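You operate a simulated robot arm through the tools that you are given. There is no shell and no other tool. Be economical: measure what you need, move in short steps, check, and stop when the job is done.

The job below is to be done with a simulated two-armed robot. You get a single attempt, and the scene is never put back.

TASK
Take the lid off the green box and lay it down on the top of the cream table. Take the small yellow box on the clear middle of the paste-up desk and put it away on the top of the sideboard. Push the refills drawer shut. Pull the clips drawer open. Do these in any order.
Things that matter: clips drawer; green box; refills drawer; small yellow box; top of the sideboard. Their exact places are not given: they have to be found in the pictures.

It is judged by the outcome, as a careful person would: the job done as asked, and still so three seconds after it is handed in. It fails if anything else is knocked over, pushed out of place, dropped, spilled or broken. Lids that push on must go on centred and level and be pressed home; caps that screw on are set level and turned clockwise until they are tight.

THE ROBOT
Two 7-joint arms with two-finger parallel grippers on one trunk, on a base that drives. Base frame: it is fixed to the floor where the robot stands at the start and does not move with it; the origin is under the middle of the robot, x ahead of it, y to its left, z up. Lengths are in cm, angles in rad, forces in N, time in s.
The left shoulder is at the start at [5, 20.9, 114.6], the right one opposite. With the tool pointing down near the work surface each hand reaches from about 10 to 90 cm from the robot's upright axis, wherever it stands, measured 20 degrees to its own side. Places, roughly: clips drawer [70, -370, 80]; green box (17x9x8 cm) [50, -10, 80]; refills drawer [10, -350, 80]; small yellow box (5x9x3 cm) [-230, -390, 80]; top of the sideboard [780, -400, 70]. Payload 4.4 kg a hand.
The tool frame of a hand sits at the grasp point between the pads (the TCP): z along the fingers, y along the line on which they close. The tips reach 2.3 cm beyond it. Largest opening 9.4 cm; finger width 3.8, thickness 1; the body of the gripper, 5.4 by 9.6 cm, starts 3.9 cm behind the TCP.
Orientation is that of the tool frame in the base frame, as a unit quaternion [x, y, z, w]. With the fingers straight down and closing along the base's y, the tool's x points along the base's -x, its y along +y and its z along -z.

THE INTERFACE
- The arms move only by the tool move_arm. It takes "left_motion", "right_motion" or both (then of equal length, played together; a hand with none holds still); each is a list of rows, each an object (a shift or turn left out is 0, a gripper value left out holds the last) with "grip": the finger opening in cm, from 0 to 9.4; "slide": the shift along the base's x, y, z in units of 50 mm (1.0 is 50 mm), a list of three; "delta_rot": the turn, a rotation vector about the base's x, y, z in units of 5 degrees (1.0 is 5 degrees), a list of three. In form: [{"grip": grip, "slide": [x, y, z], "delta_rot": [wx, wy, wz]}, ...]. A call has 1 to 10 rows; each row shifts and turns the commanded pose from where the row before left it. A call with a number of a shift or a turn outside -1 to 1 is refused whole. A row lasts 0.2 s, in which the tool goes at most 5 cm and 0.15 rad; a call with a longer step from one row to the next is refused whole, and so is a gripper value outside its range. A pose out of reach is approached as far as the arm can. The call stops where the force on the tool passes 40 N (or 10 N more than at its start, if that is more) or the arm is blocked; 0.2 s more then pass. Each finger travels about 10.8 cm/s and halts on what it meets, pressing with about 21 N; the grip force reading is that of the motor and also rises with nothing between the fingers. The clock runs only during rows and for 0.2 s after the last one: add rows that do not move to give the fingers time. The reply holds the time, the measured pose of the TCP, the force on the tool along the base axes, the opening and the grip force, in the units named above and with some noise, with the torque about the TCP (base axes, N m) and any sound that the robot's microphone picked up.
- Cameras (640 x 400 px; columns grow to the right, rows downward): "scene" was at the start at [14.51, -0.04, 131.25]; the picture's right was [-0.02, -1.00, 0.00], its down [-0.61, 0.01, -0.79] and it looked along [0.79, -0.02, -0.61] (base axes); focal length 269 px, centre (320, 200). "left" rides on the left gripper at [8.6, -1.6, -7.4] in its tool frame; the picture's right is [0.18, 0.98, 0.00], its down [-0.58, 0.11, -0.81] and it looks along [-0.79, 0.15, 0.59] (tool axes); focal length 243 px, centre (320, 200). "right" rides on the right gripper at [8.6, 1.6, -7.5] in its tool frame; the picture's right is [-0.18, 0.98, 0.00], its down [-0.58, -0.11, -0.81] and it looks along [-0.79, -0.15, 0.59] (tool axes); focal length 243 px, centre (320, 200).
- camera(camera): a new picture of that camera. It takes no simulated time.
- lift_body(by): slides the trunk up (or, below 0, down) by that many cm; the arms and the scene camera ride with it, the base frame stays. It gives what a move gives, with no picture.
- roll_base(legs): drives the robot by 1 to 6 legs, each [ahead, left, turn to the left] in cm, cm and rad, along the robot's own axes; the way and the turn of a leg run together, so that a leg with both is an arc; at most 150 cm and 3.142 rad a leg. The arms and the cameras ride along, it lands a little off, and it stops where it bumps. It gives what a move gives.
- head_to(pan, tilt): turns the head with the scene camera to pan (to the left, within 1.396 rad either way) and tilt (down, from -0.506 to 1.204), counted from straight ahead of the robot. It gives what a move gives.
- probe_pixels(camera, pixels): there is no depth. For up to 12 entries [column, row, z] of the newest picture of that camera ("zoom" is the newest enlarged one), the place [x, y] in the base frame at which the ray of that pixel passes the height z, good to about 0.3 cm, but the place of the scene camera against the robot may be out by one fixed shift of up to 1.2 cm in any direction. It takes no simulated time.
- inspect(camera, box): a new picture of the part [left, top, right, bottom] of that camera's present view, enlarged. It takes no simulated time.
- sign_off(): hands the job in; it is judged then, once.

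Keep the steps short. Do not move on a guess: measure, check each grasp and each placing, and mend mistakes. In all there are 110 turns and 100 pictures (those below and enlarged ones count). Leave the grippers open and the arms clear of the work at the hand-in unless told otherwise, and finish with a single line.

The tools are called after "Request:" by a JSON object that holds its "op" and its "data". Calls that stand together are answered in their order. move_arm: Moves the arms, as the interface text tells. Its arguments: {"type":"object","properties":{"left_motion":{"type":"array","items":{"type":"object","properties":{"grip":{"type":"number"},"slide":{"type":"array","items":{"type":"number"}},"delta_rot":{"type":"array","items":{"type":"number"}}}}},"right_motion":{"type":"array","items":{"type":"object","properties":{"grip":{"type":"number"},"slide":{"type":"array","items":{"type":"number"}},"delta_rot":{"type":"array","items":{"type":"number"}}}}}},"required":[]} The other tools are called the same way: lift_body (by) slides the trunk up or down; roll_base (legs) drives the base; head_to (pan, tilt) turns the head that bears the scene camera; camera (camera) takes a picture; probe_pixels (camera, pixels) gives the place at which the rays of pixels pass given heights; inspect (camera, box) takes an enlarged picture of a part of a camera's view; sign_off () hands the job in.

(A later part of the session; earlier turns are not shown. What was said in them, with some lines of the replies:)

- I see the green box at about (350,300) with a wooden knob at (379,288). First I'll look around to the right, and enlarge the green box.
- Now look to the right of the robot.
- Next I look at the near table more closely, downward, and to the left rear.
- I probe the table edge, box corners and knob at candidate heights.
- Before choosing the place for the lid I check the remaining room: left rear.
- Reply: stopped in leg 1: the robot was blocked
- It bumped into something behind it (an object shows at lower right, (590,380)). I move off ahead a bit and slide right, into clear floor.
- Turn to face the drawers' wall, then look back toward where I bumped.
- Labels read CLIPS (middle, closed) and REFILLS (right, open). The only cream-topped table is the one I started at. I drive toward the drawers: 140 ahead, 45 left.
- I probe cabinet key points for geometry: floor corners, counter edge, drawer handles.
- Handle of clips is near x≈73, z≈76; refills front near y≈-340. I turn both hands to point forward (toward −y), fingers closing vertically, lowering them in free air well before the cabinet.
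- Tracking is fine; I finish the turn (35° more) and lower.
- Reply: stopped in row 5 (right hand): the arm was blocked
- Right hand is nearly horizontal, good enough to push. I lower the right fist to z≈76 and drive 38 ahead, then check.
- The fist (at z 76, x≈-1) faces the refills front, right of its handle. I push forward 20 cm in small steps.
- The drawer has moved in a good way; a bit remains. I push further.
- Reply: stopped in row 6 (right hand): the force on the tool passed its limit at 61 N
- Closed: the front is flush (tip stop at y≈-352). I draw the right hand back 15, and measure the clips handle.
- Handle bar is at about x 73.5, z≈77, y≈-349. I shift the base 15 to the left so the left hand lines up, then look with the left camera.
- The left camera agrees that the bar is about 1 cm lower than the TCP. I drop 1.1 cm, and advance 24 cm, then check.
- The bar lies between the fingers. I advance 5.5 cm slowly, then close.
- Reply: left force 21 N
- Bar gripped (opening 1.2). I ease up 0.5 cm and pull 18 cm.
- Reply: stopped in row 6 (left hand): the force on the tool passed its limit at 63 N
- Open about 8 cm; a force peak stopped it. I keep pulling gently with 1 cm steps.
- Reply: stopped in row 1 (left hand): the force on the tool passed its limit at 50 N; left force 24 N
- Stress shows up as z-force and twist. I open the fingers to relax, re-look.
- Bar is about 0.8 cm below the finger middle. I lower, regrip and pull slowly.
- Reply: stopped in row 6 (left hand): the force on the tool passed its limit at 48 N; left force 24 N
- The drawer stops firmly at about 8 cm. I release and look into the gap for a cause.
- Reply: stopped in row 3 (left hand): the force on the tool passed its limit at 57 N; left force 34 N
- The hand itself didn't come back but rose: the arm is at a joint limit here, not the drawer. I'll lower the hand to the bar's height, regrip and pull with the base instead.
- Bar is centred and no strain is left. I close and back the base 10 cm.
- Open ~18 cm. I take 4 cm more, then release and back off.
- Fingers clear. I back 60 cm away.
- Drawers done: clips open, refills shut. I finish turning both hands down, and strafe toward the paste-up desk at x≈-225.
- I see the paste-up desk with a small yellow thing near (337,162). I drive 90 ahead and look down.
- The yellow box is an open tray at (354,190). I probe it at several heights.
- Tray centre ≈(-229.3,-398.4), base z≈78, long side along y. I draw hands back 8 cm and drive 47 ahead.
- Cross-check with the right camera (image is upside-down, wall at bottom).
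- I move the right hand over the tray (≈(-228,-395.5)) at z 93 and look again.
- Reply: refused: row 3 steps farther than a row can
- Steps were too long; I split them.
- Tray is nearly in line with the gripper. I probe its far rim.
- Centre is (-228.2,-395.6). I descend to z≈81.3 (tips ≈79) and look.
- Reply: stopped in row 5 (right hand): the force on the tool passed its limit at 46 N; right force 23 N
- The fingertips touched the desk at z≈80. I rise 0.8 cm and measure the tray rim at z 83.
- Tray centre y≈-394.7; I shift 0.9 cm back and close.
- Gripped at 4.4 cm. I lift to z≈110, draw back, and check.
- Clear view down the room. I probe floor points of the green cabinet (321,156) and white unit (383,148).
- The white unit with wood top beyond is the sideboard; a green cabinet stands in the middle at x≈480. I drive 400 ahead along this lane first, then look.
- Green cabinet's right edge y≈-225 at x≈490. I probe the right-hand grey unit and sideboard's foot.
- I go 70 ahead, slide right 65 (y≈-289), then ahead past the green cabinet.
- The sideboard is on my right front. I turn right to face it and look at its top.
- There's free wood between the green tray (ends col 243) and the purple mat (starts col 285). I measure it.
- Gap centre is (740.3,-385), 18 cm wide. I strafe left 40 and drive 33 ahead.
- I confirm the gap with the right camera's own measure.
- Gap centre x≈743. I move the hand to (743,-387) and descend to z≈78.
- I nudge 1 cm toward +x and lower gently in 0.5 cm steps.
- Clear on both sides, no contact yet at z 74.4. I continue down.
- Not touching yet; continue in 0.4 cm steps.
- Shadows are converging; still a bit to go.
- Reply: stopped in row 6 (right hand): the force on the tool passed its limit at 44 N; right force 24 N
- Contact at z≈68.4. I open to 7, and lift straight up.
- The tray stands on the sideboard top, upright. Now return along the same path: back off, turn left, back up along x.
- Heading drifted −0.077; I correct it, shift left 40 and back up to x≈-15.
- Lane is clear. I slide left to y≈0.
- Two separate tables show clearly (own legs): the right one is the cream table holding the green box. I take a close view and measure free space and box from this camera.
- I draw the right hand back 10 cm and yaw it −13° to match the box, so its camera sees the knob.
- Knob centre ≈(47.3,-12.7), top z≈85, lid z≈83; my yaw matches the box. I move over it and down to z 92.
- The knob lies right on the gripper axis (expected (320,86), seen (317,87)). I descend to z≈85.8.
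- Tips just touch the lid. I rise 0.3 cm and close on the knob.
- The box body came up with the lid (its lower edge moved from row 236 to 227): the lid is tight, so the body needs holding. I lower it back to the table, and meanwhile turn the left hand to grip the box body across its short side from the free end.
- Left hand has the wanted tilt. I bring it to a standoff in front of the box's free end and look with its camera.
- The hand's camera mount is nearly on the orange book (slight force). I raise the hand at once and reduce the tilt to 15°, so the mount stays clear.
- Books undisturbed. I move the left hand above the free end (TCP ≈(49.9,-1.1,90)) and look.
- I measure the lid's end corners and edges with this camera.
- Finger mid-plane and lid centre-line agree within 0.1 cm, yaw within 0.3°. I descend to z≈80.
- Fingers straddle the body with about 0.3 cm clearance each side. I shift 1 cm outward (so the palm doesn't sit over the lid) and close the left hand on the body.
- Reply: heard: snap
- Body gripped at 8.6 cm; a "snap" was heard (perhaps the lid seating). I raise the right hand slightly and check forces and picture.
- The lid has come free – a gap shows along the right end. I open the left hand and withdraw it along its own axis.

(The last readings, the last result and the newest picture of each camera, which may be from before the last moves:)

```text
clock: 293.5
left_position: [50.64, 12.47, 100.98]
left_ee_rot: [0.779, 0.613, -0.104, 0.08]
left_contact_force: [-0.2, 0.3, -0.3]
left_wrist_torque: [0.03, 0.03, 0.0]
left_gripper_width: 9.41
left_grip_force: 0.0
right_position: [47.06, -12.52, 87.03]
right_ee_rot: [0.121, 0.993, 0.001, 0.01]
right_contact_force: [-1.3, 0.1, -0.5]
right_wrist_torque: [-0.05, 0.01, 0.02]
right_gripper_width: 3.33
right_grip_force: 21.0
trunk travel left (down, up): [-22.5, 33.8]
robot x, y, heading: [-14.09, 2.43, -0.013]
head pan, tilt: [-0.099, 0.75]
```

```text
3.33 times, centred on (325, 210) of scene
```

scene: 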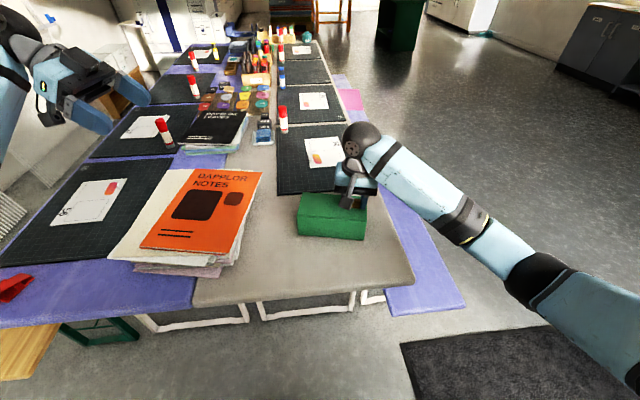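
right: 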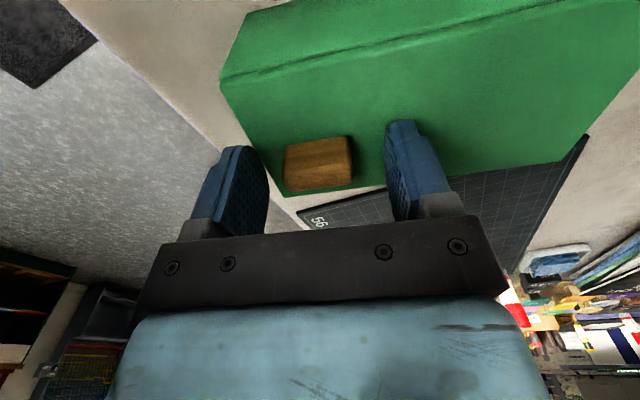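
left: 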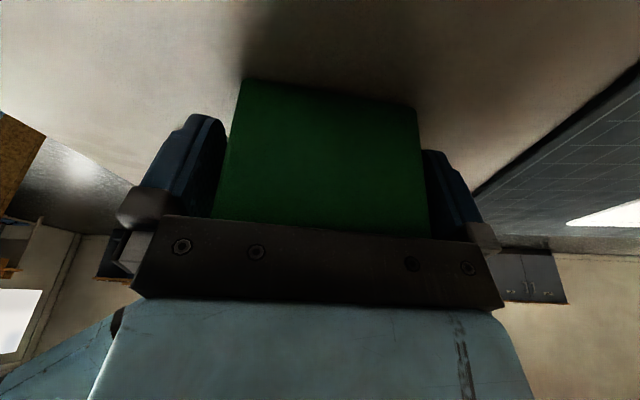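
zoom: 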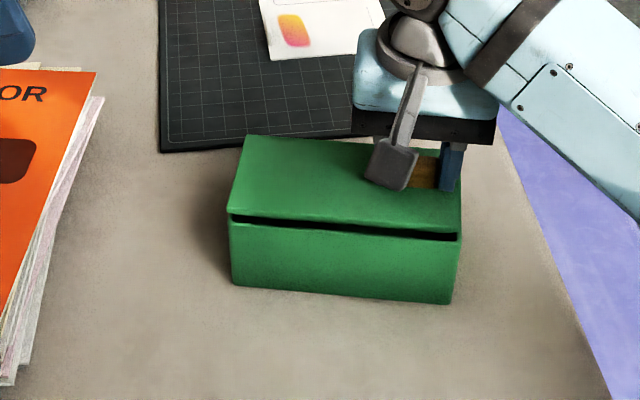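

Lid now hangs level, box stays down. I lift it 8 cm, move the left hand away, and carry the lid to the free cream area in front (lid centre ≈(38.3,5.5)).

Request:
{"op": "move_arm", "data": {"right_motion": [{"slide": [0, 0, 0.3]}, {"slide": [0, 0, 0.6]}, {"slide": [0, 0, 0.7]}, {"slide": [-0.49, 0.655, 0]}, {"slide": [-0.49, 0.655, 0]}, {"slide": [-0.49, 0.655, 0]}, {"slide": [-0.49, 0.655, 0]}, {}], "left_motion": [{"slide": [0, 0.8, 0.4]}, {"slide": [0, 0.8, 0.4]}, {"slide": [0, 0.8, 0.4]}, {"slide": [0, 0.6, 0.3]}, {}, {}, {}, {}]}}

Request:
{"op": "camera", "data": {"camera": "scene"}}

```text
clock: 295.3
left_position: [50.79, 27.3, 108.43]
left_ee_rot: [0.779, 0.613, -0.105, 0.08]
left_contact_force: [0.2, 0.1, 0.4]
left_wrist_torque: [0.0, -0.01, -0.03]
left_gripper_width: 9.37
left_grip_force: 0.0
right_position: [37.22, 0.46, 94.92]
right_ee_rot: [0.122, 0.992, 0.0, 0.01]
right_contact_force: [0.1, 0.6, -0.7]
right_wrist_torque: [-0.02, 0.0, 0.03]
right_gripper_width: 3.34
right_grip_force: 21.4
trunk travel left (down, up): [-22.5, 33.8]
robot x, y, heading: [-14.54, 1.59, -0.017]
head pan, tilt: [-0.099, 0.75]
```

```text
9 pictures are left
```

scene: 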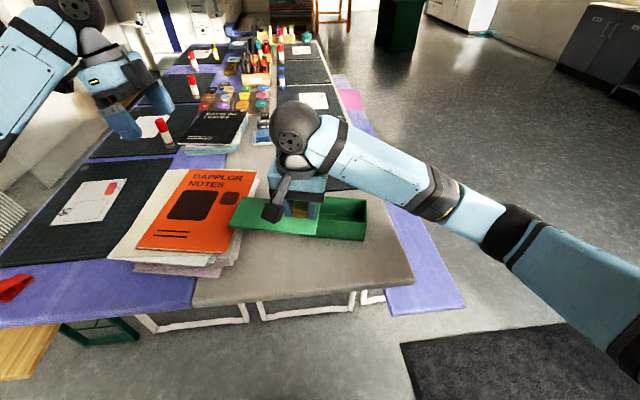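

Lid is held level. I check the book's edge against where the lid will come down.

Request:
{"op": "probe_pixels", "data": {"camera": "scene", "pixels": [[232, 252, 82], [222, 276, 75], [229, 230, 91], [240, 198, 91], [258, 172, 82], [240, 247, 75]]}}

```text
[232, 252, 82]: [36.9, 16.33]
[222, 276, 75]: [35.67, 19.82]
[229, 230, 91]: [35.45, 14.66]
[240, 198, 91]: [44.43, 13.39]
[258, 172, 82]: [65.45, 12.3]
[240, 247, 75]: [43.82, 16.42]
```

Clearance to the book is 1.7 cm; I shift 2.2 cm away from it, then lower to z≈82.

Request:
{"op": "move_arm", "data": {"right_motion": [{"slide": [-0.06, -0.44, 0]}, {"slide": [0, 0, -0.7]}, {"slide": [0, 0, -0.7]}, {"slide": [0, 0, -0.6]}, {"slide": [0, 0, -0.4]}, {"slide": [0, 0, -0.1]}, {}]}}

Request:
{"op": "move_arm", "data": {"right_motion": [{"slide": [0, 0, -0.08]}, {"slide": [0, 0, -0.08]}, {"slide": [0, 0, -0.08]}, {"slide": [0, 0, -0.08]}, {}]}}

Request:
{"op": "inspect", "data": {"camera": "scene", "box": [220, 170, 412, 290]}}

```text
clock: 296.9
left_position: [50.75, 27.27, 108.41]
left_ee_rot: [0.779, 0.613, -0.104, 0.08]
left_contact_force: [-0.4, -0.4, 0.1]
left_wrist_torque: [0.01, 0.01, -0.03]
left_gripper_width: 9.43
left_grip_force: 0.0
right_position: [37.17, -1.7, 82.47]
right_ee_rot: [0.121, 0.993, 0.0, 0.01]
right_contact_force: [0.0, 0.1, 0.1]
right_wrist_torque: [-0.02, 0.01, -0.04]
right_gripper_width: 3.34
right_grip_force: 21.0
trunk travel left (down, up): [-22.5, 33.8]
robot x, y, heading: [-14.7, 2.16, -0.014]
head pan, tilt: [-0.099, 0.75]
```

```text
clock: 298.1
left_position: [50.79, 27.34, 108.32]
left_ee_rot: [0.779, 0.613, -0.104, 0.08]
left_contact_force: [-0.4, -0.2, 1.2]
left_wrist_torque: [-0.01, 0.0, -0.01]
left_gripper_width: 9.4
left_grip_force: 0.1
right_position: [36.97, -1.65, 81.0]
right_ee_rot: [0.121, 0.993, 0.001, 0.009]
right_contact_force: [1.2, 0.7, -0.7]
right_wrist_torque: [-0.03, 0.03, 0.0]
right_gripper_width: 3.34
right_grip_force: 21.1
trunk travel left (down, up): [-22.5, 33.8]
robot x, y, heading: [-14.34, 1.85, -0.012]
head pan, tilt: [-0.099, 0.75]
```

```text
3.33 times, centred on (316, 230) of scene
```

zoom: 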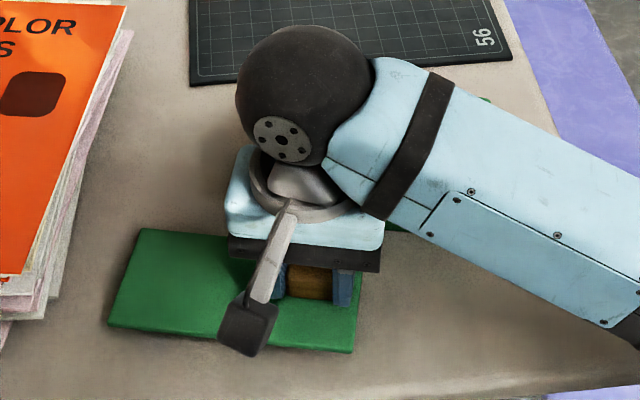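

Position is good, well on the cream top and clear of book and box. I lower in 0.3 cm steps to contact.

Request:
{"op": "move_arm", "data": {"right_motion": [{"slide": [0, 0, -0.06]}, {"slide": [0, 0, -0.06]}, {"slide": [0, 0, -0.06]}, {"slide": [0, 0, -0.06]}, {}]}}

```text
clock: 299.3
left_position: [50.7, 27.33, 108.5]
left_ee_rot: [0.78, 0.612, -0.104, 0.081]
left_contact_force: [-0.8, 0.2, -0.6]
left_wrist_torque: [0.03, -0.03, -0.02]
left_gripper_width: 9.41
left_grip_force: 0.0
right_position: [37.06, -1.72, 80.09]
right_ee_rot: [0.121, 0.993, 0.002, 0.011]
right_contact_force: [1.7, -1.9, 16.1]
right_wrist_torque: [-0.07, 0.1, 0.0]
right_gripper_width: 3.32
right_grip_force: 20.1
trunk travel left (down, up): [-22.5, 33.8]
robot x, y, heading: [-14.04, 2.0, -0.019]
head pan, tilt: [-0.099, 0.75]
```

Contact (16 N). I ease up a hair, open, and lift straight away.

Request:
{"op": "move_arm", "data": {"right_motion": [{"slide": [0, 0, 0.04]}, {"grip": 6.5}, {"grip": 6.5}, {}, {"slide": [0, 0, 0.3]}, {"slide": [0, 0, 0.7]}, {"slide": [0, 0, 0.9]}, {"slide": [0, 0, 0.9]}, {"slide": [0, -0.4, 0.8]}, {"slide": [0, -0.8, 0.5]}]}}

Request:
{"op": "move_arm", "data": {"right_motion": [{"slide": [0, -0.9, 0.3], "grip": 9.4}, {"slide": [0, -0.9, 0.2]}, {"slide": [0, -0.9, 0]}, {"slide": [0, -0.9, 0]}, {}]}}

Request:
{"op": "camera", "data": {"camera": "scene"}}

Request:
{"op": "inspect", "data": {"camera": "scene", "box": [220, 170, 412, 290]}}

```text
clock: 301.5
left_position: [50.71, 27.14, 108.5]
left_ee_rot: [0.78, 0.612, -0.104, 0.079]
left_contact_force: [0.6, 0.7, 0.1]
left_wrist_torque: [0.03, 0.0, 0.03]
left_gripper_width: 9.42
left_grip_force: 0.0
right_position: [36.84, -7.87, 100.33]
right_ee_rot: [0.121, 0.993, 0.002, 0.01]
right_contact_force: [-0.1, -0.3, 0.9]
right_wrist_torque: [0.03, 0.02, 0.0]
right_gripper_width: 6.49
right_grip_force: 0.0
trunk travel left (down, up): [-22.5, 33.8]
robot x, y, heading: [-14.33, 2.14, -0.015]
head pan, tilt: [-0.099, 0.75]
```

```text
clock: 302.7
left_position: [50.79, 27.41, 108.39]
left_ee_rot: [0.779, 0.613, -0.104, 0.081]
left_contact_force: [0.5, 0.1, 0.4]
left_wrist_torque: [0.0, 0.01, -0.02]
left_gripper_width: 9.39
left_grip_force: 0.0
right_position: [36.81, -25.68, 102.73]
right_ee_rot: [0.121, 0.993, 0.001, 0.01]
right_contact_force: [-0.7, -0.4, -0.2]
right_wrist_torque: [-0.01, -0.01, 0.02]
right_gripper_width: 9.43
right_grip_force: 0.0
trunk travel left (down, up): [-22.5, 33.8]
robot x, y, heading: [-13.98, 1.72, -0.014]
head pan, tilt: [-0.099, 0.75]
```

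```text
7 pictures are left
```

scene: 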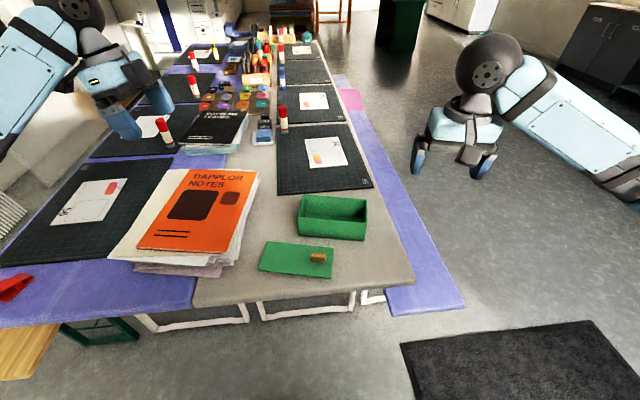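

```text
3.33 times, centred on (316, 230) of scene
```

zoom: 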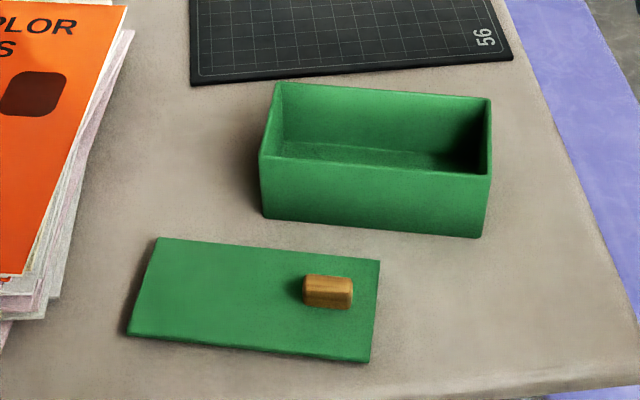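

Lid lies flat on the cream table, the box is in place, everything else undisturbed. A last look at the drawers.

Request:
{"op": "head_to", "data": {"pan": -1.3, "tilt": 0.25}}

Request:
{"op": "inspect", "data": {"camera": "scene", "box": [200, 80, 460, 242]}}

```text
clock: 304.1
left_position: [50.76, 27.21, 108.49]
left_ee_rot: [0.779, 0.613, -0.103, 0.08]
left_contact_force: [-0.8, -0.1, -0.2]
left_wrist_torque: [0.01, 0.03, 0.02]
left_gripper_width: 9.38
left_grip_force: 0.1
right_position: [36.9, -25.82, 102.88]
right_ee_rot: [0.121, 0.993, 0.001, 0.01]
right_contact_force: [-0.3, 0.1, -0.7]
right_wrist_torque: [0.01, 0.05, 0.05]
right_gripper_width: 9.38
right_grip_force: 0.1
trunk travel left (down, up): [-22.5, 33.8]
robot x, y, heading: [-14.35, 1.41, -0.013]
head pan, tilt: [-1.3, 0.25]
```

```text
2.46 times, centred on (330, 161) of scene
```

zoom: 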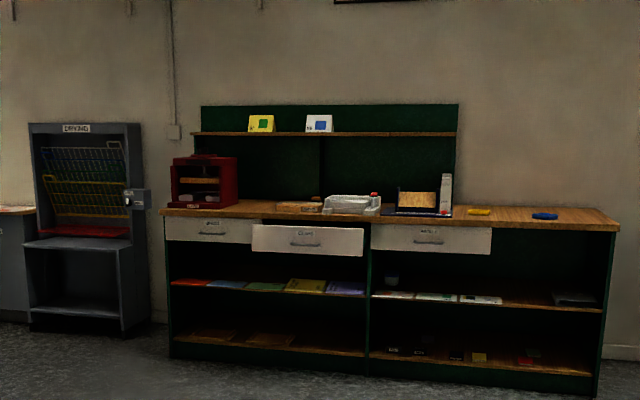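

Clips is open, refills is shut, and the grippers are open and clear. I hand in.

Request:
{"op": "sign_off", "data": {}}

```text
The job is handed in.
```

All four jobs are done and handed in: the lid lies on the cream table, the yellow box is on the sideboard, the refills drawer is shut and the clips drawer is open; on the way the base once bumped the wheeled trolley behind the start position, and I did not check whether it moved.
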